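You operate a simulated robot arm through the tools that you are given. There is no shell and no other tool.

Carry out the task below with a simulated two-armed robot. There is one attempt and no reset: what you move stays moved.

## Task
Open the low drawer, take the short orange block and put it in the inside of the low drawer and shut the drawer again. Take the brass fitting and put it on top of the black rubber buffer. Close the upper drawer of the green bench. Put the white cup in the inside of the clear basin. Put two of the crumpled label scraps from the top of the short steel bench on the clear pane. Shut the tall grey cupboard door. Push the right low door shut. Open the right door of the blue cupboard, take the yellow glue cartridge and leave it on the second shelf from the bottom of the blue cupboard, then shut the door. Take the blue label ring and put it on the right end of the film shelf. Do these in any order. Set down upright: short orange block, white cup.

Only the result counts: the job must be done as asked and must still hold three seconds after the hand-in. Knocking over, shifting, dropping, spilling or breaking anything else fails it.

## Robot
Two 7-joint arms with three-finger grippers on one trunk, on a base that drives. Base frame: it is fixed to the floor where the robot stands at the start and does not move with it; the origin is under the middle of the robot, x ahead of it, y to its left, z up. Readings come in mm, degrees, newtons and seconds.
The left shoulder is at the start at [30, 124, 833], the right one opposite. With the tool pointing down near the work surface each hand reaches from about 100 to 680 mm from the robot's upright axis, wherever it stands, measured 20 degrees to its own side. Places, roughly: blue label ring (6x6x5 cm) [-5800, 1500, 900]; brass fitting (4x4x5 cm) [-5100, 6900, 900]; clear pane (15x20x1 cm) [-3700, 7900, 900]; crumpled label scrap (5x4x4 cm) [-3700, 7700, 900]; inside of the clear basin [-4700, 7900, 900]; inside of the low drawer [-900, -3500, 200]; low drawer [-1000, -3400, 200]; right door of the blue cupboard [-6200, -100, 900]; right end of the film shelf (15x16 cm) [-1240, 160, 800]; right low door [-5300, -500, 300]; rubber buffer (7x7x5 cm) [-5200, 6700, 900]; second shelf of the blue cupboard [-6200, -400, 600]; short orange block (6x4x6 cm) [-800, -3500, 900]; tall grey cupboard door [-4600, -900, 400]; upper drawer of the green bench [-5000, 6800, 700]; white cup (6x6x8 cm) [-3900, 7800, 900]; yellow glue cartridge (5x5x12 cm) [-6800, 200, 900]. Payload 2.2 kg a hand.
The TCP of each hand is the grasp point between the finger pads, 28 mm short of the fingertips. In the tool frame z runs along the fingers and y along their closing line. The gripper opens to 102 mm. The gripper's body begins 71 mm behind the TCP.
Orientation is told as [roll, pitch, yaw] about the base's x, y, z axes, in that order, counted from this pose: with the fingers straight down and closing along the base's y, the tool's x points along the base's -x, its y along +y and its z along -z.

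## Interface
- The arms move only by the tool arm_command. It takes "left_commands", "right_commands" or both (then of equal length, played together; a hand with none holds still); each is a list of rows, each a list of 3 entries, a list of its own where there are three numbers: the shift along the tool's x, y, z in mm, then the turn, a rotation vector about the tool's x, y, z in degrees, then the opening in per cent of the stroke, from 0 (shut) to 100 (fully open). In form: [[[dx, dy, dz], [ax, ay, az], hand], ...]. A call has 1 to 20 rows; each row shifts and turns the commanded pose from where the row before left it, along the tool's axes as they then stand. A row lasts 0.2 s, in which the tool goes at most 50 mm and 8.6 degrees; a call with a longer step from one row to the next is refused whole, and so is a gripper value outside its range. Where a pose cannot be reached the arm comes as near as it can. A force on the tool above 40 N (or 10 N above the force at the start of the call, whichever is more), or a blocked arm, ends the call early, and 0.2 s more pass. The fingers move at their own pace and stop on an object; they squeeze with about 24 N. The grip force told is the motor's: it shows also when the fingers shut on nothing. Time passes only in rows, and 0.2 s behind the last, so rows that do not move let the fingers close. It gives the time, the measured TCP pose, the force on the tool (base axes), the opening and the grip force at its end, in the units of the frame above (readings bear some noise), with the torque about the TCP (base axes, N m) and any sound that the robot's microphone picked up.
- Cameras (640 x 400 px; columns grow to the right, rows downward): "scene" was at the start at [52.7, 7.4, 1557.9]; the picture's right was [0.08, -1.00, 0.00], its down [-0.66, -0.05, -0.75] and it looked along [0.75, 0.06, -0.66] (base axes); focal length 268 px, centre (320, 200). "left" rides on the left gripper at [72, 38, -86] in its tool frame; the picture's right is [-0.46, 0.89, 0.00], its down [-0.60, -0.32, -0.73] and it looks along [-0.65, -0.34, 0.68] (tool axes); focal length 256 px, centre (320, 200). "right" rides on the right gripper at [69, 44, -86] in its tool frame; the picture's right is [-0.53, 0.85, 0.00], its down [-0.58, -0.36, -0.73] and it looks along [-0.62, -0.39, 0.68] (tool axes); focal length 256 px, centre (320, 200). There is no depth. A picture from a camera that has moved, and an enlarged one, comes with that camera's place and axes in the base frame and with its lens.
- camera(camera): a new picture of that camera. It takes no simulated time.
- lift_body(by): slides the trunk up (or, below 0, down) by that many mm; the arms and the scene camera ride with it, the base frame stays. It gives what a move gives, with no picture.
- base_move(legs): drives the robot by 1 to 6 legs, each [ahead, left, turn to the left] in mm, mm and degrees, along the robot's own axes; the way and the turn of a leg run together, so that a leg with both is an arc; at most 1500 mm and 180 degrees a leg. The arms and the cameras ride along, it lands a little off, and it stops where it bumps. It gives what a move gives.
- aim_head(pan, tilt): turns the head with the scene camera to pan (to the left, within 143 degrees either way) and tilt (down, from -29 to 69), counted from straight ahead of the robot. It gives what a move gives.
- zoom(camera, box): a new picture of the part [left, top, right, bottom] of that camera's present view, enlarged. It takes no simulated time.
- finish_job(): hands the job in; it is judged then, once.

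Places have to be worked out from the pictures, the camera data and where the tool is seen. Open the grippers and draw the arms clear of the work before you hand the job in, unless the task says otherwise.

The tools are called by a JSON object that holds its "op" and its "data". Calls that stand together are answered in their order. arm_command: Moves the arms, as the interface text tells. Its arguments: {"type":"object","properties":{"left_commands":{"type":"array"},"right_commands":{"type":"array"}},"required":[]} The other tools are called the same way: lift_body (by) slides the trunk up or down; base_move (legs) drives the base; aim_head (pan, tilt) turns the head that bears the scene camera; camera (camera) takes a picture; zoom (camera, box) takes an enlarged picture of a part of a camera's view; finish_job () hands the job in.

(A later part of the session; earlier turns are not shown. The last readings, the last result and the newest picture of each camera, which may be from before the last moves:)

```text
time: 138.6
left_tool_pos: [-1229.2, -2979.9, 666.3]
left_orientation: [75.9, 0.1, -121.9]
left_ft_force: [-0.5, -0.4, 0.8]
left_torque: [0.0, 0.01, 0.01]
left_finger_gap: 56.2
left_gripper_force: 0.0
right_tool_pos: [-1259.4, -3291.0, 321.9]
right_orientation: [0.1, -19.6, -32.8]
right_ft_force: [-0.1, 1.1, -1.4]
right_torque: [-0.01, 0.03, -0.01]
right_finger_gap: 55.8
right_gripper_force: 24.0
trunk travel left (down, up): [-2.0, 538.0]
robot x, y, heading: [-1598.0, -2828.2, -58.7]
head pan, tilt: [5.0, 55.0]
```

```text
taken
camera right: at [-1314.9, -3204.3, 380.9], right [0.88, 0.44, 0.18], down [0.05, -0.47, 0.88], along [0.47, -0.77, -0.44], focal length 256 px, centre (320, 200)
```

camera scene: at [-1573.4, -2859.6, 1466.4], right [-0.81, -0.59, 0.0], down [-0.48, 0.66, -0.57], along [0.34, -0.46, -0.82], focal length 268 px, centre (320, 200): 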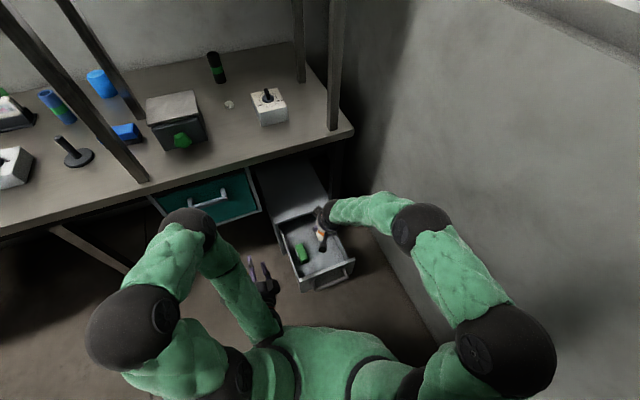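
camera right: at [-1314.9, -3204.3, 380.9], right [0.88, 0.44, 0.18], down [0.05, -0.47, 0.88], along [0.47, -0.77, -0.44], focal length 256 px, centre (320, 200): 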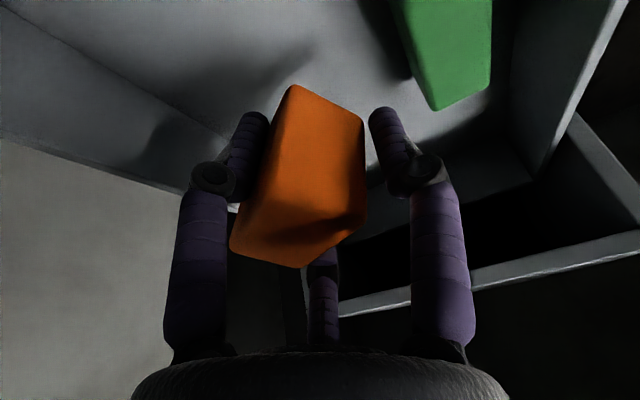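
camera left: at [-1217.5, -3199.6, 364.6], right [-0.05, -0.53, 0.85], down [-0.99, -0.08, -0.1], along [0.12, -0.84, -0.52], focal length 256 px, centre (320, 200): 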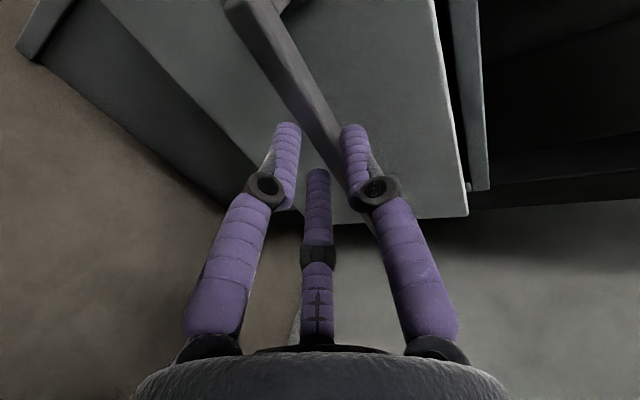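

No contact yet at TCP z 322. I keep lowering in small steps.

{"op": "arm_command", "data": {"right_commands": [[[2, 0, 5.6], [0, 0, 0], 0], [[2, 0, 5.6], [0, 0, 0], 0], [[2, 0, 5.6], [0, 0, 0], 0], [[0, 0, 0], [0, 0, 0], 0]]}}

{"op": "zoom", "data": {"camera": "scene", "box": [250, 160, 390, 300]}}

```text
time: 139.6
left_tool_pos: [-1229.0, -2979.3, 666.2]
left_orientation: [75.9, 0.2, -121.9]
left_ft_force: [-0.4, -0.1, -0.4]
left_torque: [0.04, 0.01, 0.02]
left_finger_gap: 56.0
left_gripper_force: 0.1
right_tool_pos: [-1258.5, -3292.9, 304.0]
right_orientation: [0.2, -19.7, -32.8]
right_ft_force: [1.5, 0.9, 10.0]
right_torque: [1.07, 0.84, -0.17]
right_finger_gap: 56.2
right_gripper_force: 24.0
trunk travel left (down, up): [-2.0, 538.0]
robot x, y, heading: [-1600.2, -2829.3, -59.1]
head pan, tilt: [5.0, 55.0]
```

```text
2.86 times, centred on (320, 230) of scene
camera zoom: at [-1573.9, -2859.0, 1466.5], right [-0.81, -0.59, 0.0], down [-0.48, 0.66, -0.57], along [0.34, -0.46, -0.82], focal length 764 px, centre (320, 114)
```

zoom: 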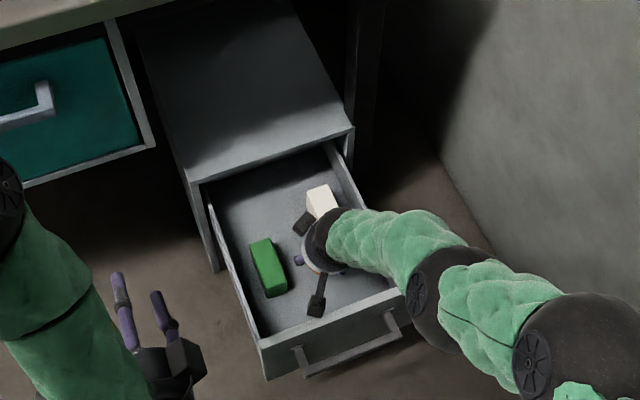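

The torque points at the wrist camera touching the drawer front's rim. I rise 20 mm, move a bit deeper, and make the hand steeper by 10° before lowering again.

{"op": "arm_command", "data": {"right_commands": [[[-6.7, 0, -18.8], [0, 0, 0], 0], [[-7.5, 0, 2.7], [0, 5, 0], 0], [[0, 3, 0], [0, 5, 0], 0], [[2, 0, 11], [0, 0, 0], 0], [[2, 0, 9], [0, 0, 0], 0], [[0, 0, 0], [0, 0, 0], 0]]}}

{"op": "arm_command", "data": {"right_commands": [[[1, 0, 6], [0, 0, 0], 0], [[1, 0, 6], [0, 0, 0], 0], [[0, 0, 0], [0, 0, 0], 0]]}}

{"op": "camera", "data": {"camera": "right"}}

```text
time: 141.0
left_tool_pos: [-1230.0, -2979.5, 666.8]
left_orientation: [75.8, 0.1, -121.9]
left_ft_force: [0.4, 0.9, 0.5]
left_torque: [0.01, 0.01, 0.02]
left_finger_gap: 56.1
left_gripper_force: 0.0
right_tool_pos: [-1251.4, -3292.7, 304.4]
right_orientation: [0.1, -9.6, -32.8]
right_ft_force: [0.2, 0.2, -1.1]
right_torque: [0.0, -0.02, 0.0]
right_finger_gap: 56.3
right_gripper_force: 24.3
trunk travel left (down, up): [-2.0, 538.0]
robot x, y, heading: [-1599.8, -2827.9, -58.7]
head pan, tilt: [5.0, 55.0]
```

```text
time: 141.8
left_tool_pos: [-1228.6, -2979.8, 666.1]
left_orientation: [75.8, 0.1, -121.9]
left_ft_force: [0.5, 0.0, -0.4]
left_torque: [0.01, 0.02, 0.03]
left_finger_gap: 56.0
left_gripper_force: 0.1
right_tool_pos: [-1250.8, -3294.0, 292.4]
right_orientation: [0.1, -9.7, -32.7]
right_ft_force: [-0.9, -0.5, -0.5]
right_torque: [-0.03, -0.02, 0.02]
right_finger_gap: 56.3
right_gripper_force: 24.2
trunk travel left (down, up): [-2.0, 538.0]
robot x, y, heading: [-1600.8, -2824.7, -58.9]
head pan, tilt: [5.0, 55.0]
```

```text
taken
camera right: at [-1296.7, -3213.2, 365.8], right [0.9, 0.43, 0.09], down [0.18, -0.55, 0.82], along [0.4, -0.72, -0.57], focal length 256 px, centre (320, 200)
```

right: 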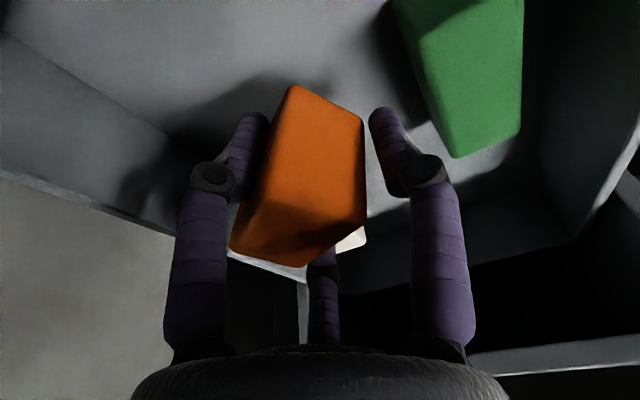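

Still free at z 292. I continue down in 6 mm steps.

{"op": "arm_command", "data": {"right_commands": [[[1, 0, 6], [0, 0, 0], 0], [[1, 0, 6], [0, 0, 0], 0], [[0, 0, 0], [0, 0, 0], 0]]}}

{"op": "arm_command", "data": {"right_commands": [[[1, 0, 5], [0, 0, 0], 0], [[1, 0, 5], [0, 0, 0], 0], [[0, 0, 0], [0, 0, 0], 0]]}}

{"op": "camera", "data": {"camera": "right"}}

```text
time: 142.6
left_tool_pos: [-1228.6, -2978.4, 666.8]
left_orientation: [75.8, 0.2, -121.9]
left_ft_force: [0.4, 0.3, -0.4]
left_torque: [-0.01, -0.03, 0.02]
left_finger_gap: 56.2
left_gripper_force: 0.0
right_tool_pos: [-1252.1, -3294.4, 278.4]
right_orientation: [0.1, -9.5, -32.8]
right_ft_force: [0.1, -0.7, -2.2]
right_torque: [0.01, 0.02, -0.04]
right_finger_gap: 56.5
right_gripper_force: 23.8
trunk travel left (down, up): [-2.0, 538.0]
robot x, y, heading: [-1598.8, -2825.6, -59.1]
head pan, tilt: [5.0, 55.0]
```

```text
time: 143.4
left_tool_pos: [-1228.7, -2979.5, 666.4]
left_orientation: [75.8, 0.1, -121.9]
left_ft_force: [0.2, -0.3, 0.4]
left_torque: [-0.01, 0.0, -0.02]
left_finger_gap: 56.1
left_gripper_force: 0.0
right_tool_pos: [-1252.1, -3293.2, 269.2]
right_orientation: [0.0, -9.6, -32.8]
right_ft_force: [0.5, 0.0, -1.6]
right_torque: [0.03, 0.01, 0.0]
right_finger_gap: 56.1
right_gripper_force: 24.6
trunk travel left (down, up): [-2.0, 538.0]
robot x, y, heading: [-1597.9, -2826.0, -58.9]
head pan, tilt: [5.0, 55.0]
```

```text
taken
camera right: at [-1297.3, -3213.1, 342.5], right [0.9, 0.43, 0.09], down [0.18, -0.55, 0.82], along [0.4, -0.72, -0.57], focal length 256 px, centre (320, 200)
```

right: 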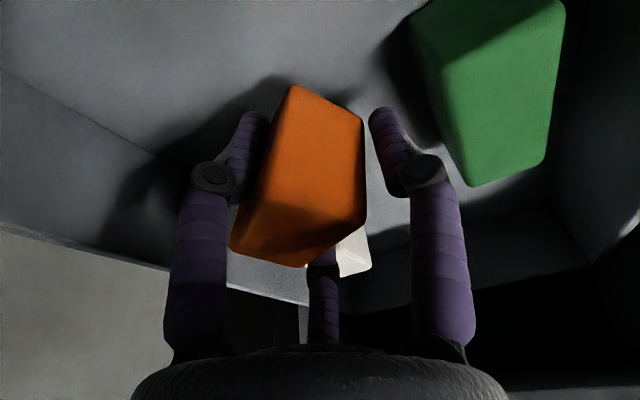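

{"op": "arm_command", "data": {"right_commands": [[[1, 0, 5], [0, 0, 0], 0], [[1, 0, 5], [0, 0, 0], 0], [[0, 0, 0], [0, 0, 0], 0]]}}

{"op": "arm_command", "data": {"right_commands": [[[0.8, 0, 4], [0, 0, 0], 0], [[0.8, 0, 4], [0, 0, 0], 0], [[0, 0, 0], [0, 0, 0], 0]]}}

{"op": "camera", "data": {"camera": "right"}}

```text
time: 144.2
left_tool_pos: [-1229.5, -2979.1, 667.2]
left_orientation: [75.7, 0.1, -122.0]
left_ft_force: [0.0, -0.2, 0.9]
left_torque: [0.01, -0.03, 0.02]
left_finger_gap: 56.2
left_gripper_force: 0.0
right_tool_pos: [-1251.5, -3293.9, 258.6]
right_orientation: [0.1, -9.6, -32.7]
right_ft_force: [0.4, 0.4, -0.7]
right_torque: [0.04, 0.0, 0.01]
right_finger_gap: 56.1
right_gripper_force: 23.9
trunk travel left (down, up): [-2.0, 538.0]
robot x, y, heading: [-1600.6, -2828.6, -58.6]
head pan, tilt: [5.0, 55.0]
```

```text
time: 145.0
left_tool_pos: [-1229.5, -2979.3, 666.3]
left_orientation: [75.8, 0.1, -121.9]
left_ft_force: [0.3, 0.4, -0.2]
left_torque: [-0.03, -0.01, -0.02]
left_finger_gap: 55.9
left_gripper_force: 0.0
right_tool_pos: [-1250.7, -3294.1, 249.8]
right_orientation: [0.1, -9.5, -32.7]
right_ft_force: [-0.8, -0.3, -1.2]
right_torque: [0.02, -0.01, 0.04]
right_finger_gap: 56.1
right_gripper_force: 24.1
trunk travel left (down, up): [-2.0, 538.0]
robot x, y, heading: [-1602.2, -2827.4, -59.0]
head pan, tilt: [5.0, 55.0]
```

```text
taken
camera right: at [-1296.4, -3213.1, 324.5], right [0.9, 0.43, 0.09], down [0.18, -0.55, 0.82], along [0.4, -0.72, -0.57], focal length 256 px, centre (320, 200)
```

right: 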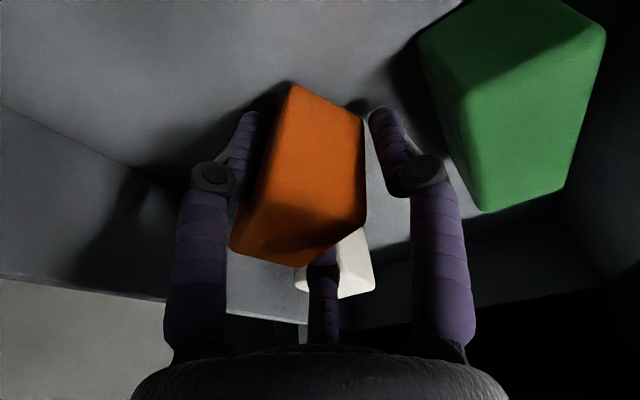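

{"op": "arm_command", "data": {"right_commands": [[[0.8, 0, 4], [0, 0, 0], 0], [[0.8, 0, 4], [0, 0, 0], 0], [[0, 0, 0], [0, 0, 0], 0]]}}

{"op": "arm_command", "data": {"right_commands": [[[0.8, 0, 4], [0, 0, 0], 0], [[0.8, 0, 4], [0, 0, 0], 0], [[0, 0, 0], [0, 0, 0], 0]]}}

{"op": "camera", "data": {"camera": "right"}}

{"op": "zoom", "data": {"camera": "scene", "box": [250, 160, 390, 300]}}

```text
time: 145.8
left_tool_pos: [-1229.6, -2978.7, 667.0]
left_orientation: [75.8, 0.1, -121.9]
left_ft_force: [0.1, 0.3, 0.3]
left_torque: [0.01, -0.02, -0.01]
left_finger_gap: 56.0
left_gripper_force: 0.1
right_tool_pos: [-1250.8, -3292.9, 244.8]
right_orientation: [0.1, -9.8, -32.8]
right_ft_force: [1.7, 0.9, 9.4]
right_torque: [-0.32, 0.19, 0.0]
right_finger_gap: 56.2
right_gripper_force: 24.3
trunk travel left (down, up): [-2.0, 538.0]
robot x, y, heading: [-1596.6, -2825.5, -58.8]
head pan, tilt: [5.0, 55.0]
```

```text
time: 146.6
left_tool_pos: [-1228.8, -2979.1, 666.7]
left_orientation: [75.9, 0.2, -122.0]
left_ft_force: [-0.1, -1.1, 0.3]
left_torque: [0.01, -0.02, -0.02]
left_finger_gap: 56.0
left_gripper_force: 0.0
right_tool_pos: [-1252.5, -3292.6, 243.5]
right_orientation: [0.1, -9.9, -32.8]
right_ft_force: [-1.0, -7.5, 18.7]
right_torque: [-0.9, 0.53, 0.15]
right_finger_gap: 56.3
right_gripper_force: 24.0
right hand out of reach, approached as far as the arm can: row 1, 2
trunk travel left (down, up): [-2.0, 538.0]
robot x, y, heading: [-1595.2, -2827.2, -59.0]
head pan, tilt: [5.0, 55.0]
```

```text
taken
camera right: at [-1298.3, -3211.3, 317.6], right [0.9, 0.43, 0.09], down [0.17, -0.55, 0.82], along [0.4, -0.72, -0.57], focal length 256 px, centre (320, 200)
```

right: 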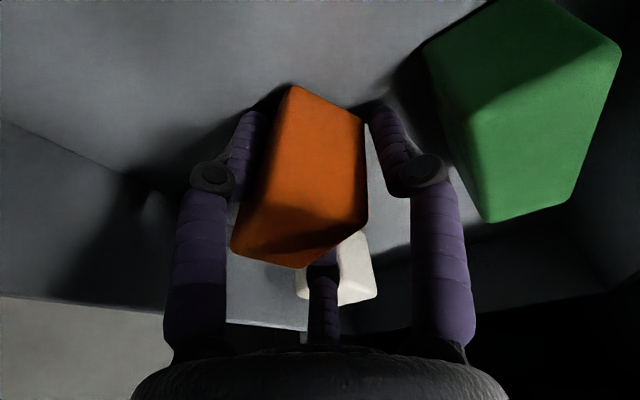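

```text
2.86 times, centred on (320, 230) of scene
camera zoom: at [-1574.5, -2858.4, 1466.5], right [-0.81, -0.59, 0.0], down [-0.48, 0.66, -0.57], along [0.34, -0.46, -0.82], focal length 764 px, centre (320, 114)
```

zoom: 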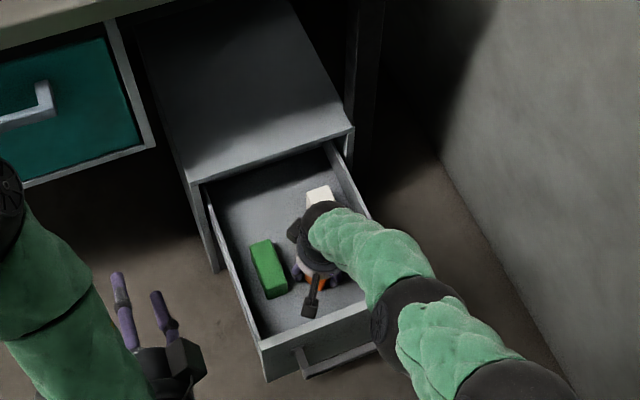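

The block touches down (10–19 N upward, on its right lower edge). I open the fingers moderately to let it settle flat.

{"op": "arm_command", "data": {"right_commands": [[[0, 0, 0], [0, 0, 0], 60], [[0, 0, 0], [0, 0, 0], 66], [[0, 0, 0], [0, 0, 0], 70], [[0, 0, 0], [0, 0, 0], 74], [[0, 0, 0], [0, 0, 0], 74]]}}

{"op": "camera", "data": {"camera": "right"}}

```text
time: 147.8
left_tool_pos: [-1229.1, -2979.3, 666.8]
left_orientation: [75.8, 0.1, -122.0]
left_ft_force: [0.5, -0.1, -0.4]
left_torque: [-0.03, 0.02, -0.04]
left_finger_gap: 56.1
left_gripper_force: 0.2
right_tool_pos: [-1252.5, -3289.9, 240.8]
right_orientation: [0.1, -9.5, -32.7]
right_ft_force: [0.4, 0.5, -0.4]
right_torque: [0.0, -0.01, -0.02]
right_finger_gap: 75.3
right_gripper_force: 0.2
trunk travel left (down, up): [-2.0, 538.0]
robot x, y, heading: [-1601.0, -2827.6, -59.0]
head pan, tilt: [5.0, 55.0]
```

```text
taken
camera right: at [-1299.0, -3209.0, 315.8], right [0.9, 0.43, 0.09], down [0.18, -0.55, 0.82], along [0.4, -0.72, -0.57], focal length 256 px, centre (320, 200)
```

right: 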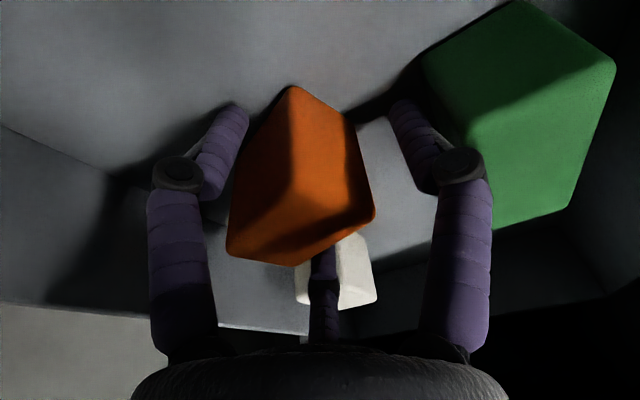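

The block settled and is free of the fingers. I raise the hand straight up and look.

{"op": "arm_command", "data": {"right_commands": [[[-1.6, 0, -9.8], [0, 0, 0], 74], [[-2.5, 0, -14.8], [0, 0, 0], 74], [[-4, 0, -25], [0, 0, 0], 74], [[-6, 0, -38], [0, 0, 0], 74], [[-6, 0, -40], [0, 0, 0], 74], [[-6, 0, -40], [0, 0, 0], 74], [[-6, 0, -40], [0, 0, 0], 74], [[-6, 0, -40], [0, 0, 0], 74], [[0, 0, 0], [0, 0, 0], 74]]}}

{"op": "camera", "data": {"camera": "right"}}

{"op": "zoom", "data": {"camera": "scene", "box": [250, 160, 390, 300]}}

```text
time: 149.8
left_tool_pos: [-1229.6, -2978.0, 666.4]
left_orientation: [75.8, 0.1, -121.9]
left_ft_force: [0.4, -0.8, 0.3]
left_torque: [0.01, 0.0, 0.0]
left_finger_gap: 55.8
left_gripper_force: 0.1
right_tool_pos: [-1254.9, -3288.0, 495.2]
right_orientation: [0.1, -9.6, -32.8]
right_ft_force: [0.2, 0.3, 0.0]
right_torque: [0.01, 0.01, -0.02]
right_finger_gap: 75.1
right_gripper_force: 0.1
trunk travel left (down, up): [-2.0, 538.0]
robot x, y, heading: [-1601.9, -2825.2, -58.9]
head pan, tilt: [5.0, 55.0]
```

```text
taken
camera right: at [-1300.5, -3207.9, 569.2], right [0.9, 0.43, 0.09], down [0.18, -0.55, 0.82], along [0.4, -0.72, -0.57], focal length 256 px, centre (320, 200)
```

right: 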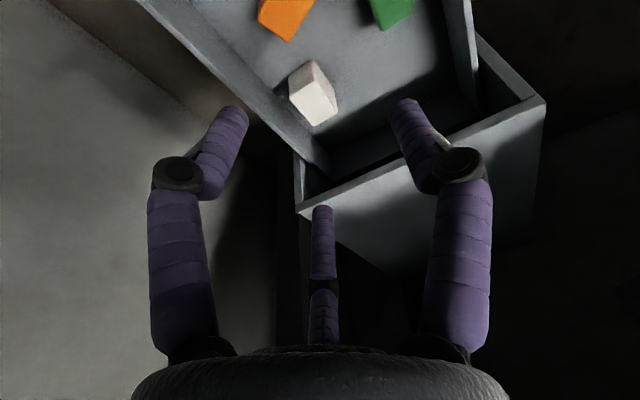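

```text
2.86 times, centred on (320, 230) of scene
camera zoom: at [-1573.8, -2859.3, 1466.4], right [-0.81, -0.59, 0.0], down [-0.48, 0.66, -0.57], along [0.34, -0.46, -0.82], focal length 764 px, centre (320, 114)
```

zoom: 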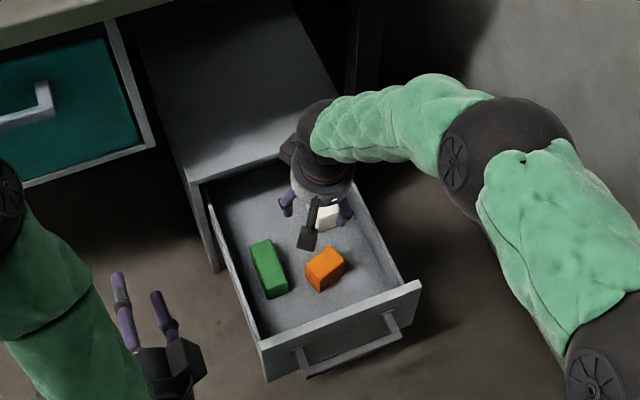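

The orange block stands between the others. I pull the right hand up and aside to inspect it clearly.

{"op": "arm_command", "data": {"right_commands": [[[0, -10, -45], [0, 0, 0], 50], [[0, -15, -45], [0, 0, 0], 50], [[20, -30, -30], [0, 0, 0], 50], [[30, -35, -10], [0, 0, 0], 50], [[30, -35, 0], [0, 0, 0], 50], [[30, -35, 0], [0, 0, 0], 50], [[30, -35, 0], [0, 0, 0], 50], [[0, 0, 0], [0, 0, 0], 50]]}}

{"op": "zoom", "data": {"camera": "scene", "box": [280, 200, 360, 280]}}

{"op": "camera", "data": {"camera": "scene"}}

```text
time: 151.6
left_tool_pos: [-1229.8, -2980.1, 666.5]
left_orientation: [75.9, 0.1, -122.0]
left_ft_force: [-0.5, 0.5, 0.4]
left_torque: [0.01, -0.06, 0.03]
left_finger_gap: 55.9
left_gripper_force: 0.0
right_tool_pos: [-1499.6, -3367.6, 599.1]
right_orientation: [0.1, -9.6, -32.6]
right_ft_force: [0.1, 0.0, 0.1]
right_torque: [0.0, 0.01, 0.0]
right_finger_gap: 51.2
right_gripper_force: 0.1
trunk travel left (down, up): [-2.0, 538.0]
robot x, y, heading: [-1599.2, -2827.5, -58.8]
head pan, tilt: [5.0, 55.0]
```

```text
5.00 times, centred on (320, 240) of scene
camera zoom: at [-1574.0, -2859.5, 1466.4], right [-0.81, -0.59, 0.0], down [-0.48, 0.66, -0.57], along [0.34, -0.46, -0.82], focal length 1337 px, centre (320, 0)
```

zoom: 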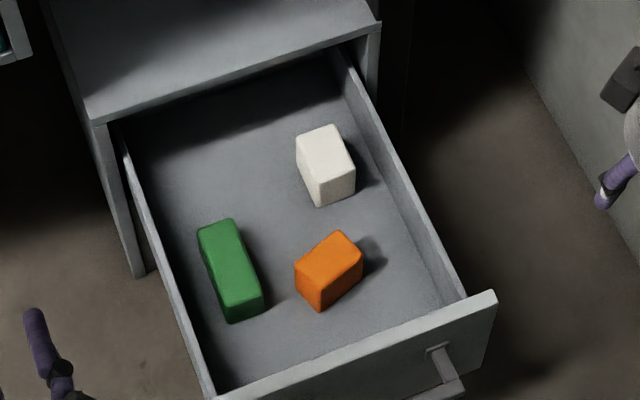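

```text
taken
camera scene: at [-1574.0, -2859.5, 1466.4], right [-0.81, -0.59, 0.0], down [-0.48, 0.66, -0.57], along [0.34, -0.46, -0.82], focal length 268 px, centre (320, 200)
```

scene: 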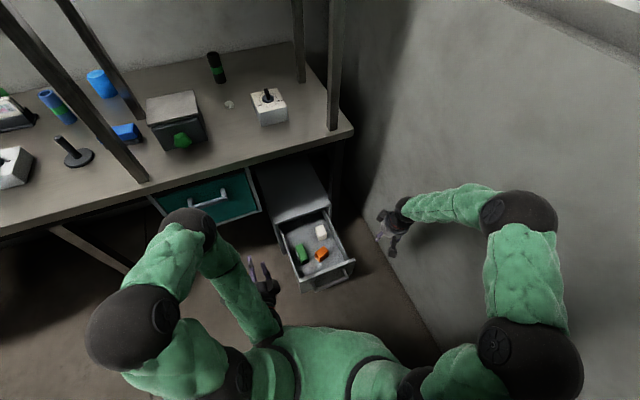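

Side height versus top face shows the orange block standing 60 mm tall, i.e. upright, and its neighbours unmoved. I bring the right hand, fingers shut, in front of the drawer panel above the bar, ready to push.

{"op": "arm_command", "data": {"right_commands": [[[6, 32.3, -1], [0, 0, 0], 0], [[6, 32.3, -1], [0, 0, 0], 0], [[6, 32.3, -1], [0, 0, 0], 0], [[6, 32.3, -1], [0, 0, 0], 0], [[6, 32.3, -1], [0, 0, 0], 0], [[6, 32.3, -1], [0, 0, 0], 0], [[6.5, 0, 38], [0, 0, 0], 0], [[6.5, 0, 38], [0, 0, 0], 0], [[6.5, 0, 38], [0, 0, 0], 0], [[6.5, 0, 38], [0, 0, 0], 0], [[6.5, 0, 38], [0, 0, 0], 0], [[6, 0, 36], [0, 0, 0], 0], [[0, 0, 0], [0, 0, 0], 0]]}}

{"op": "zoom", "data": {"camera": "scene", "box": [250, 180, 390, 300]}}

{"op": "camera", "data": {"camera": "right"}}

```text
time: 154.4
left_tool_pos: [-1228.9, -2980.5, 666.2]
left_orientation: [75.8, 0.1, -121.8]
left_ft_force: [1.0, 0.3, -0.5]
left_torque: [0.0, 0.02, 0.03]
left_finger_gap: 56.2
left_gripper_force: 0.2
right_tool_pos: [-1422.7, -3184.0, 367.0]
right_orientation: [0.2, -9.6, -32.8]
right_ft_force: [-0.3, 0.0, -0.8]
right_torque: [0.03, -0.01, 0.02]
right_finger_gap: 2.2
right_gripper_force: 23.6
trunk travel left (down, up): [-2.0, 538.0]
robot x, y, heading: [-1598.9, -2831.3, -58.3]
head pan, tilt: [5.0, 55.0]
```

```text
3.33 times, centred on (320, 240) of scene
camera zoom: at [-1573.7, -2859.6, 1466.4], right [-0.81, -0.59, 0.0], down [-0.48, 0.66, -0.57], along [0.34, -0.46, -0.82], focal length 892 px, centre (320, 67)
```

zoom: 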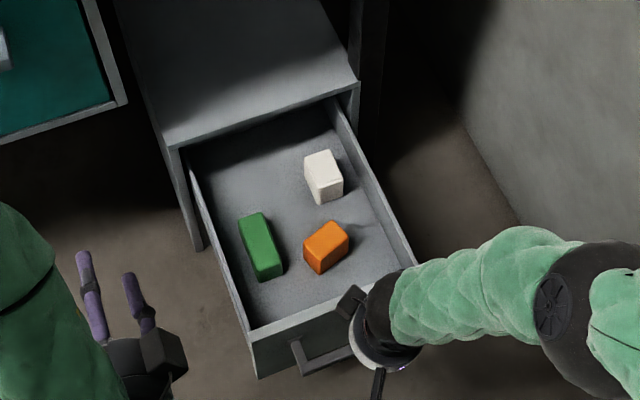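

```text
taken
camera right: at [-1468.1, -3102.5, 441.1], right [0.9, 0.43, 0.09], down [0.18, -0.55, 0.82], along [0.4, -0.72, -0.57], focal length 256 px, centre (320, 200)
```

right: 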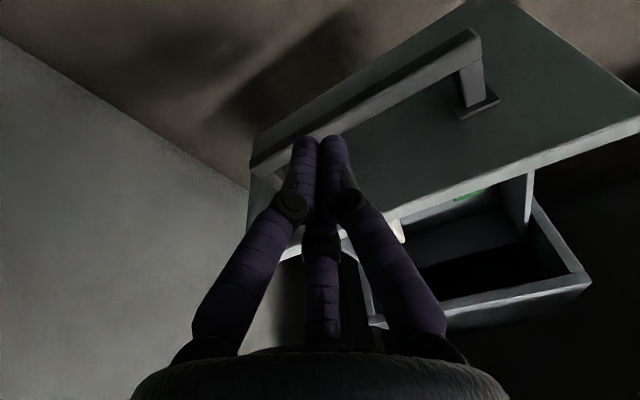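

The fist hovers just ahead of the panel above the bar. I push forward gently with the arm first to make contact.

{"op": "arm_command", "data": {"right_commands": [[[-15, 3, 2.5], [0, 0, 0], 0], [[-15, 3, 2.5], [0, 0, 0], 0], [[-15, 3, 2.5], [0, 0, 0], 0], [[-15, 3, 2.5], [0, 0, 0], 0], [[0, 0, 0], [0, 0, 0], 0]]}}

{"op": "zoom", "data": {"camera": "scene", "box": [250, 180, 390, 300]}}

{"op": "camera", "data": {"camera": "right"}}

```text
time: 155.6
left_tool_pos: [-1230.2, -2979.2, 666.6]
left_orientation: [75.8, 0.1, -121.9]
left_ft_force: [-0.6, 0.6, 0.1]
left_torque: [0.01, 0.03, 0.02]
left_finger_gap: 56.1
left_gripper_force: 0.0
right_tool_pos: [-1363.6, -3206.6, 367.7]
right_orientation: [0.2, -9.6, -32.8]
right_ft_force: [-0.3, 0.2, -0.6]
right_torque: [0.01, 0.03, -0.03]
right_finger_gap: 2.2
right_gripper_force: 24.5
trunk travel left (down, up): [-2.0, 538.0]
robot x, y, heading: [-1599.3, -2824.5, -59.0]
head pan, tilt: [5.0, 55.0]
```

```text
3.33 times, centred on (320, 240) of scene
camera zoom: at [-1573.6, -2859.5, 1466.4], right [-0.81, -0.59, 0.0], down [-0.48, 0.66, -0.57], along [0.34, -0.46, -0.82], focal length 892 px, centre (320, 67)
```

zoom: 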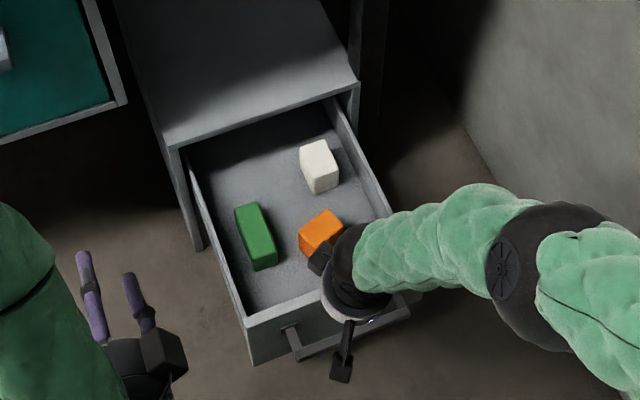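

```text
taken
camera right: at [-1409.8, -3125.6, 442.0], right [0.9, 0.43, 0.09], down [0.18, -0.55, 0.82], along [0.4, -0.72, -0.57], focal length 256 px, centre (320, 200)
```

right: 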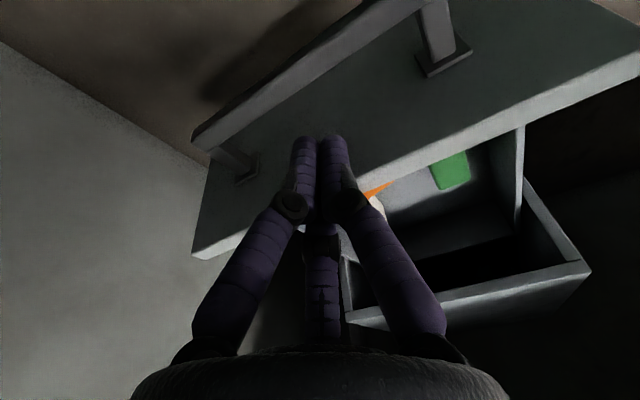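

The drawer follows easily with little force. I push it on by driving the base straight toward the bench.

{"op": "base_move", "data": {"legs": [[117, 57, 0]]}}

{"op": "zoom", "data": {"camera": "scene", "box": [250, 180, 390, 300]}}

```text
time: 156.9
left_tool_pos: [-1118.9, -3050.9, 666.7]
left_orientation: [75.7, 0.0, -121.9]
left_ft_force: [-0.3, -0.2, 0.3]
left_torque: [0.0, 0.0, 0.0]
left_finger_gap: 56.1
left_gripper_force: 0.0
right_tool_pos: [-1255.0, -3277.0, 367.3]
right_orientation: [0.1, -9.6, -32.8]
right_ft_force: [0.1, 0.3, 0.3]
right_torque: [-0.01, 0.0, -0.05]
right_finger_gap: 2.2
right_gripper_force: 23.9
trunk travel left (down, up): [-2.0, 538.0]
robot x, y, heading: [-1489.4, -2900.1, -58.9]
head pan, tilt: [5.0, 55.0]
```

```text
3.33 times, centred on (320, 240) of scene
camera zoom: at [-1463.7, -2930.8, 1466.4], right [-0.81, -0.59, 0.0], down [-0.48, 0.66, -0.57], along [0.34, -0.46, -0.82], focal length 892 px, centre (320, 67)
```

zoom: 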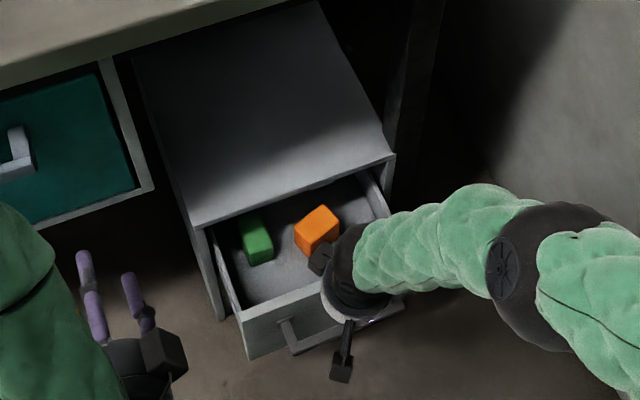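

Halfway in. The left hand would near the teal drawer if I drove on, so I finish the push with the right arm alone.

{"op": "arm_command", "data": {"right_commands": [[[-15.8, 0, 2.7], [0, 0, 0], 0], [[-15.8, 0, 2.7], [0, 0, 0], 0], [[-15.8, 0, 2.7], [0, 0, 0], 0], [[-15.8, 0, 2.7], [0, 0, 0], 0], [[-15.8, 0, 2.7], [0, 0, 0], 0], [[-15.8, 0, 2.7], [0, 0, 0], 0], [[-15.8, 0, 2.7], [0, 0, 0], 0], [[-15.8, 0, 2.7], [0, 0, 0], 0], [[-10, 0, 1.7], [0, 0, 0], 0], [[-8, 0, 1.4], [0, 0, 0], 0], [[-8, 0, 1.4], [0, 0, 0], 0], [[-8, 0, 1.4], [0, 0, 0], 0], [[-8, 0, 1.4], [0, 0, 0], 0], [[0, 0, 0], [0, 0, 0], 0]]}}

{"op": "zoom", "data": {"camera": "scene", "box": [250, 160, 390, 280]}}

```text
time: 159.6
left_tool_pos: [-1119.8, -3051.2, 666.6]
left_orientation: [75.7, 0.1, -122.0]
left_ft_force: [-0.5, -0.1, 0.3]
left_torque: [0.02, 0.0, 0.02]
left_finger_gap: 55.9
left_gripper_force: 0.0
right_tool_pos: [-1122.1, -3359.2, 361.1]
right_orientation: [0.2, -8.1, -32.8]
right_ft_force: [-0.4, -0.1, -1.0]
right_torque: [-0.01, -0.06, -0.01]
right_finger_gap: 2.2
right_gripper_force: 24.5
trunk travel left (down, up): [-2.0, 538.0]
robot x, y, heading: [-1488.9, -2895.8, -58.8]
head pan, tilt: [5.0, 55.0]
stopped in row 13 (right hand): the force on the tool passed its limit at 43 N (the readings are from after the stop); the commanded pose is now the measured one
```

```text
3.33 times, centred on (320, 220) of scene
camera zoom: at [-1464.0, -2930.8, 1466.3], right [-0.81, -0.59, 0.0], down [-0.48, 0.66, -0.57], along [0.34, -0.46, -0.82], focal length 892 px, centre (320, 133)
```

zoom: 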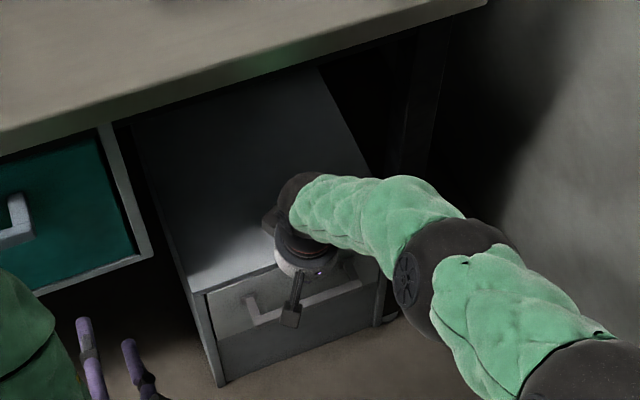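

The push ended on the stop: the drawer is shut. I back the hand off, lift, and verify.

{"op": "arm_command", "data": {"right_commands": [[[20, 0, -3], [0, 0, 0], 20], [[40, 0, -6], [0, 0, 0], 20], [[40, 0, -6], [0, 0, 0], 20], [[40, 0, -20], [0, 0, 0], 20], [[30, 0, -40], [0, 0, 0], 20], [[10, 0, -45], [0, 0, 0], 20], [[0, 0, -45], [0, 0, 0], 20], [[0, 0, -45], [0, 0, 0], 20], [[0, 0, 0], [0, 0, 0], 20]]}}

{"op": "zoom", "data": {"camera": "scene", "box": [240, 160, 380, 280]}}

{"op": "camera", "data": {"camera": "scene"}}

```text
time: 161.6
left_tool_pos: [-1121.4, -3049.7, 666.7]
left_orientation: [75.8, 0.1, -122.0]
left_ft_force: [-0.6, 0.2, 0.7]
left_torque: [-0.01, 0.03, 0.0]
left_finger_gap: 56.0
left_gripper_force: 0.1
right_tool_pos: [-1296.2, -3248.1, 541.9]
right_orientation: [0.1, -8.2, -32.9]
right_ft_force: [-0.1, -0.2, 0.1]
right_torque: [-0.03, 0.0, 0.02]
right_finger_gap: 20.3
right_gripper_force: 0.0
trunk travel left (down, up): [-2.0, 538.0]
robot x, y, heading: [-1489.5, -2897.5, -58.9]
head pan, tilt: [5.0, 55.0]
```

```text
3.33 times, centred on (310, 220) of scene
camera zoom: at [-1464.6, -2930.2, 1466.4], right [-0.81, -0.59, 0.0], down [-0.48, 0.66, -0.57], along [0.34, -0.46, -0.82], focal length 892 px, centre (353, 133)
```

zoom: 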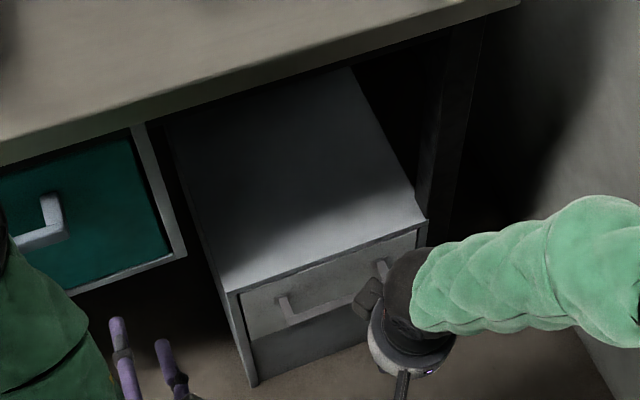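

```text
taken
camera scene: at [-1464.6, -2930.2, 1466.4], right [-0.81, -0.59, 0.0], down [-0.48, 0.66, -0.57], along [0.34, -0.46, -0.82], focal length 268 px, centre (320, 200)
```

scene: 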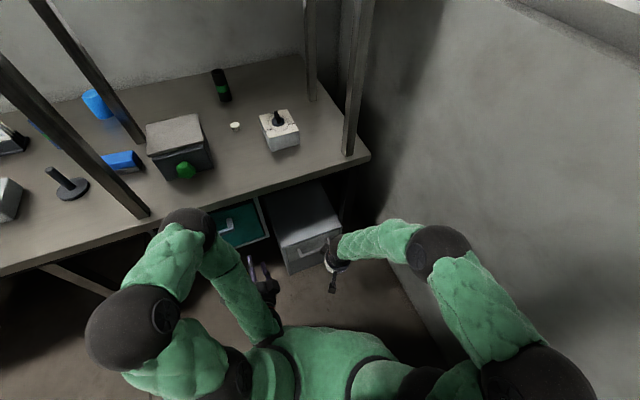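

The drawer is fully shut and the bench is as before. I back away from the bench and return both arms to a compact tool-down travel pose.

{"op": "base_move", "data": {"legs": [[-150, -60, 0]]}}

{"op": "arm_command", "data": {"left_commands": [[[0, 0, 0], [0, 0, -8.2], 50], [[0, 0, 0], [0, 0, -8.2], 50], [[0, 0, 0], [0, 0, -8.2], 50], [[0, 0, 0], [0, 0, -8.2], 50], [[0, 0, 0], [0, 0, -8.2], 50], [[0, 0, 0], [0, 0, -8.2], 50], [[0, 0, 0], [0, 0, -8.2], 50], [[0, 0, 0], [0, 0, -8.2], 50], [[0, 0, 0], [0, 0, -8.2], 50], [[0, 0, 0], [0, 0, -8.2], 50], [[0, 0, 0], [0, 0, -8], 50], [[0, 0, 0], [0, 0, 0], 50]]}}

{"op": "arm_command", "data": {"left_commands": [[[0, 0, 0], [0, 7.5, 0], 50], [[0, 0, 0], [0, 7.5, 0], 50], [[0, 0, 0], [0, 7.5, 0], 50], [[0, 0, 0], [0, 7.5, 0], 50], [[0, 0, 0], [0, 7.5, 0], 50], [[0, 0, 0], [0, 7.5, 0], 50], [[0, 0, 0], [0, 7.5, 0], 50], [[0, 0, 0], [0, 7.5, 0], 50], [[0, 0, 0], [0, 7.5, 0], 50], [[0, 0, 0], [0, 7.5, 0], 50], [[0, 0, 0], [0, 0, 6.5], 50], [[0, 0, 0], [0, 0, 6.5], 50], [[0, 0, 0], [0, 0, 6.5], 50], [[0, 0, 0], [0, 0, 6.5], 50]], "right_commands": [[[0, 0, 0], [0, 4, 0], 50], [[0, 0, 0], [0, 4, 0], 50], [[0, 0, 0], [0, 0, 6.5], 50], [[0, 0, 0], [0, 0, 6.5], 50], [[0, 0, 0], [0, 0, 6.5], 50], [[0, 0, 0], [0, 0, 6.5], 50], [[0, 0, 0], [0, 0, 0], 50], [[0, 0, 0], [0, 0, 0], 50], [[0, 0, 0], [0, 0, 0], 50], [[0, 0, 0], [0, 0, 0], 50], [[0, 0, 0], [0, 0, 0], 50], [[0, 0, 0], [0, 0, 0], 50], [[0, 0, 0], [0, 0, 0], 50], [[0, 0, 0], [0, 0, 0], 50]]}}

{"op": "camera", "data": {"camera": "scene"}}

```text
time: 163.0
left_tool_pos: [-1249.5, -2953.5, 667.5]
left_orientation: [75.8, 0.0, -121.9]
left_ft_force: [1.1, -0.1, -0.4]
left_torque: [0.05, -0.01, 0.01]
left_finger_gap: 56.1
left_gripper_force: 0.0
right_tool_pos: [-1425.9, -3149.5, 542.4]
right_orientation: [0.1, -8.3, -32.8]
right_ft_force: [0.3, 0.5, 0.4]
right_torque: [0.02, 0.02, 0.0]
right_finger_gap: 20.3
right_gripper_force: 0.1
trunk travel left (down, up): [-2.0, 538.0]
robot x, y, heading: [-1620.5, -2799.0, -59.0]
head pan, tilt: [5.0, 55.0]
```

```text
time: 165.6
left_tool_pos: [-1250.6, -2953.0, 666.4]
left_orientation: [0.0, -75.8, -31.8]
left_ft_force: [0.4, 0.8, -0.8]
left_torque: [0.02, -0.01, -0.03]
left_finger_gap: 51.3
left_gripper_force: 0.0
right_tool_pos: [-1425.3, -3150.7, 541.8]
right_orientation: [0.2, -8.2, -32.7]
right_ft_force: [0.3, -0.4, -0.3]
right_torque: [0.02, -0.01, 0.02]
right_finger_gap: 20.6
right_gripper_force: 0.1
trunk travel left (down, up): [-2.0, 538.0]
robot x, y, heading: [-1621.9, -2802.8, -58.7]
head pan, tilt: [5.0, 55.0]
```

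```text
time: 168.6
left_tool_pos: [-1249.6, -2951.7, 665.6]
left_orientation: [0.3, -0.7, -58.0]
left_ft_force: [0.4, -0.8, -0.9]
left_torque: [0.01, -0.04, -0.01]
left_finger_gap: 51.0
left_gripper_force: 0.0
right_tool_pos: [-1426.0, -3149.6, 542.2]
right_orientation: [0.3, -0.1, -58.8]
right_ft_force: [0.2, 0.0, 0.1]
right_torque: [-0.03, 0.01, 0.01]
right_finger_gap: 50.9
right_gripper_force: 0.1
trunk travel left (down, up): [-2.0, 538.0]
robot x, y, heading: [-1620.8, -2803.2, -59.0]
head pan, tilt: [5.0, 55.0]
```

```text
taken
camera scene: at [-1594.3, -2832.7, 1466.4], right [-0.81, -0.59, 0.0], down [-0.48, 0.66, -0.57], along [0.34, -0.46, -0.82], focal length 268 px, centre (320, 200)
```

scene: 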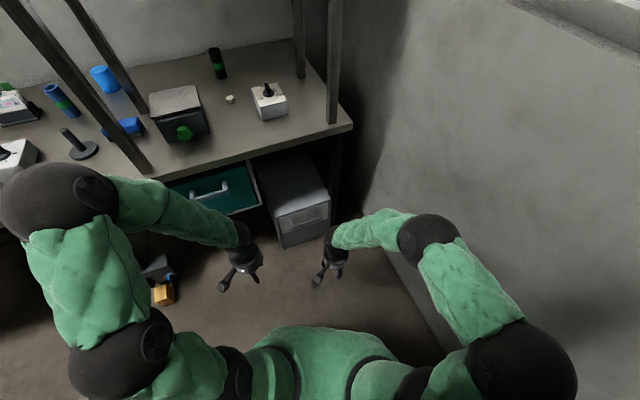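

I tuck the hands in and strafe out of the corridor along its axis, keeping this heading (elbows stay clear of both sides).

{"op": "arm_command", "data": {"left_commands": [[[0, -20, 30], [0, 0, 0], 50], [[0, -20, 30], [0, 0, 0], 50], [[0, -20, 30], [0, 0, 0], 50], [[0, -20, 30], [0, 0, 0], 50], [[0, 0, 0], [0, 0, 0], 50]], "right_commands": [[[12, -35, 0], [0, 0, 0], 50], [[12, -35, 0], [0, 0, 0], 50], [[12, -35, 0], [0, 0, 0], 50], [[12, -35, 0], [0, 0, 0], 50], [[0, 0, 0], [0, 0, 0], 50]]}}

{"op": "base_move", "data": {"legs": [[-441, 897, 0]]}}

{"op": "aim_head", "data": {"pan": 110, "tilt": 30}}

{"op": "camera", "data": {"camera": "scene"}}

```text
time: 169.8
left_tool_pos: [-1314.6, -2998.2, 545.9]
left_orientation: [0.4, -0.7, -58.0]
left_ft_force: [0.4, 1.2, 0.3]
left_torque: [-0.06, 0.02, -0.01]
left_finger_gap: 50.9
left_gripper_force: 0.1
right_tool_pos: [-1569.7, -3180.2, 541.4]
right_orientation: [0.3, -0.1, -58.7]
right_ft_force: [0.7, -0.3, -0.2]
right_torque: [0.01, -0.03, 0.01]
right_finger_gap: 51.0
right_gripper_force: 0.0
trunk travel left (down, up): [-2.0, 538.0]
robot x, y, heading: [-1618.6, -2800.0, -59.0]
head pan, tilt: [5.0, 55.0]
```

```text
time: 174.9
left_tool_pos: [-794.2, -2178.7, 545.6]
left_orientation: [0.4, -0.6, -59.0]
left_ft_force: [-0.2, -0.9, -0.5]
left_torque: [-0.02, -0.02, 0.0]
left_finger_gap: 50.8
left_gripper_force: 0.0
right_tool_pos: [-1052.9, -2357.8, 544.0]
right_orientation: [0.3, -0.1, -59.6]
right_ft_force: [-0.5, 0.1, -0.3]
right_torque: [0.0, 0.0, 0.0]
right_finger_gap: 51.4
right_gripper_force: 0.0
trunk travel left (down, up): [-2.0, 538.0]
robot x, y, heading: [-1095.4, -1975.5, -59.8]
head pan, tilt: [5.0, 55.0]
```

```text
time: 176.7
left_tool_pos: [-793.9, -2179.0, 545.9]
left_orientation: [0.4, -0.6, -58.9]
left_ft_force: [-0.1, 0.0, -0.2]
left_torque: [0.03, 0.0, 0.0]
left_finger_gap: 50.9
left_gripper_force: 0.1
right_tool_pos: [-1051.5, -2358.7, 542.9]
right_orientation: [0.2, -0.1, -59.8]
right_ft_force: [0.1, 0.5, -0.2]
right_torque: [0.0, 0.01, -0.01]
right_finger_gap: 51.2
right_gripper_force: 0.0
trunk travel left (down, up): [-2.0, 538.0]
robot x, y, heading: [-1097.5, -1977.6, -59.9]
head pan, tilt: [110.0, 30.0]
```

```text
taken
camera scene: at [-1054.5, -1880.4, 1502.4], right [0.77, -0.64, 0.0], down [-0.32, -0.38, -0.87], along [0.56, 0.66, -0.5], focal length 268 px, centre (320, 200)
```

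scene: 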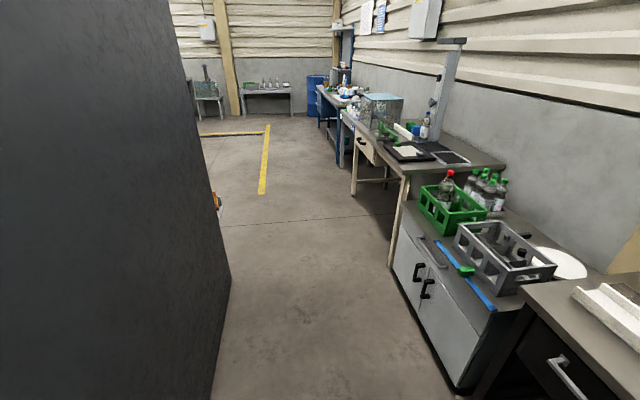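

Clear ahead in the exit direction. I continue strafing out.

{"op": "base_move", "data": {"legs": [[-459, 889, 0], [-459, 889, 0]]}}

{"op": "aim_head", "data": {"pan": 140, "tilt": 25}}

{"op": "camera", "data": {"camera": "scene"}}

{"op": "aim_head", "data": {"pan": -140, "tilt": 25}}

{"op": "camera", "data": {"camera": "scene"}}

```text
time: 186.8
left_tool_pos: [263.2, -444.2, 545.2]
left_orientation: [0.3, -0.8, -56.8]
left_ft_force: [0.6, -0.6, 0.3]
left_torque: [0.01, 0.04, -0.01]
left_finger_gap: 51.2
left_gripper_force: 0.1
right_tool_pos: [12.4, -632.8, 542.3]
right_orientation: [0.3, -0.1, -57.6]
right_ft_force: [-0.5, -0.2, 0.7]
right_torque: [-0.02, 0.04, 0.03]
right_finger_gap: 51.1
right_gripper_force: 0.1
trunk travel left (down, up): [-2.0, 538.0]
robot x, y, heading: [-42.5, -251.7, -57.5]
head pan, tilt: [110.0, 30.0]
```

```text
time: 187.7
left_tool_pos: [264.2, -445.1, 546.4]
left_orientation: [0.3, -0.9, -56.7]
left_ft_force: [0.0, 0.1, -0.3]
left_torque: [0.02, 0.01, 0.01]
left_finger_gap: 50.9
left_gripper_force: 0.0
right_tool_pos: [13.6, -634.3, 542.4]
right_orientation: [0.3, -0.1, -57.6]
right_ft_force: [-0.3, 0.3, -0.4]
right_torque: [0.01, 0.01, -0.01]
right_finger_gap: 51.0
right_gripper_force: 0.1
trunk travel left (down, up): [-2.0, 538.0]
robot x, y, heading: [-44.2, -254.5, -57.7]
head pan, tilt: [140.0, 25.0]
```

```text
taken
camera scene: at [-49.8, -136.4, 1510.4], right [0.99, -0.14, 0.0], down [-0.06, -0.42, -0.91], along [0.12, 0.9, -0.42], focal length 268 px, centre (320, 200)
```

scene: 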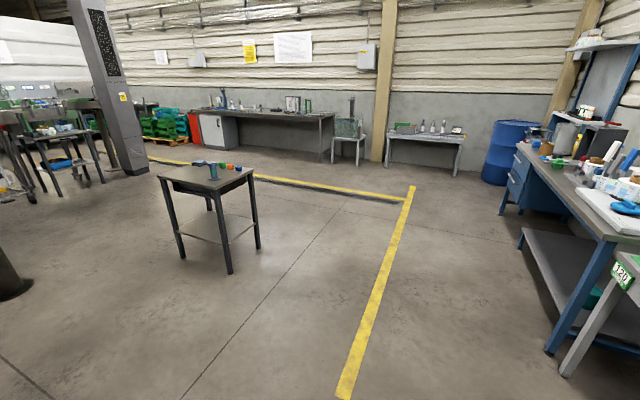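

```text
time: 191.6
left_tool_pos: [263.5, -445.4, 545.5]
left_orientation: [0.4, -0.8, -56.8]
left_ft_force: [-0.4, -0.3, -0.7]
left_torque: [-0.03, -0.01, -0.03]
left_finger_gap: 51.2
left_gripper_force: 0.0
right_tool_pos: [12.1, -633.9, 541.8]
right_orientation: [0.3, -0.1, -57.6]
right_ft_force: [-0.2, -0.3, 0.6]
right_torque: [0.0, 0.0, -0.04]
right_finger_gap: 51.0
right_gripper_force: 0.0
trunk travel left (down, up): [-2.0, 538.0]
robot x, y, heading: [-43.4, -254.0, -57.6]
head pan, tilt: [-140.0, 25.0]
```

```text
taken
camera scene: at [-150.1, -199.7, 1510.4], right [0.3, 0.95, 0.0], down [0.4, -0.13, -0.91], along [-0.86, 0.28, -0.42], focal length 268 px, centre (320, 200)
```

scene: 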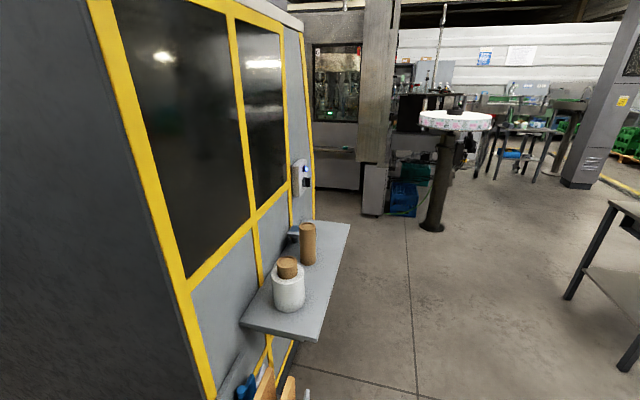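

I am out by the start place; the film shelf's free right end is seen ahead-left. Next I go to the far benches: turn left and drive up the aisle past the small table (its nearest corner about (-360, 2080)).

{"op": "base_move", "data": {"legs": [[0, 0, 142.4], [1500, 0, 0]]}}

{"op": "aim_head", "data": {"pan": 25, "tilt": 25}}

{"op": "camera", "data": {"camera": "scene"}}

```text
time: 204.9
left_tool_pos: [29.1, 1600.8, 545.0]
left_orientation: [0.4, -0.7, 84.1]
left_ft_force: [-0.5, 0.2, 0.1]
left_torque: [-0.03, -0.02, -0.02]
left_finger_gap: 51.1
left_gripper_force: 0.0
right_tool_pos: [342.6, 1588.8, 542.9]
right_orientation: [0.3, -0.1, 83.4]
right_ft_force: [-0.1, 0.7, 0.5]
right_torque: [0.03, 0.0, -0.03]
right_finger_gap: 51.0
right_gripper_force: 0.0
trunk travel left (down, up): [-2.0, 538.0]
robot x, y, heading: [148.4, 1257.9, 83.1]
head pan, tilt: [-140.0, 25.0]
```

```text
time: 207.4
left_tool_pos: [28.0, 1601.8, 546.0]
left_orientation: [0.5, -0.7, 84.2]
left_ft_force: [-0.1, 0.0, 0.6]
left_torque: [-0.03, -0.01, 0.03]
left_finger_gap: 50.9
left_gripper_force: 0.1
right_tool_pos: [344.0, 1589.5, 541.5]
right_orientation: [0.3, -0.1, 83.4]
right_ft_force: [0.2, 0.3, 1.2]
right_torque: [-0.01, 0.01, 0.03]
right_finger_gap: 51.1
right_gripper_force: 0.1
trunk travel left (down, up): [-2.0, 538.0]
robot x, y, heading: [150.1, 1257.1, 83.2]
head pan, tilt: [25.0, 25.0]
```

```text
taken
camera scene: at [114.8, 1316.3, 1510.4], right [0.95, 0.31, 0.0], down [0.13, -0.4, -0.91], along [-0.28, 0.86, -0.42], focal length 268 px, centre (320, 200)
```

scene: 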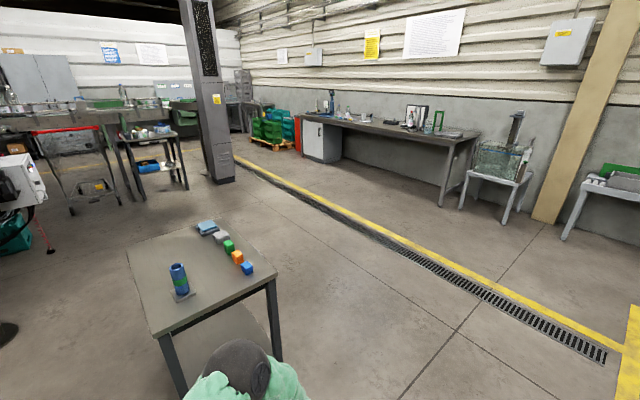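

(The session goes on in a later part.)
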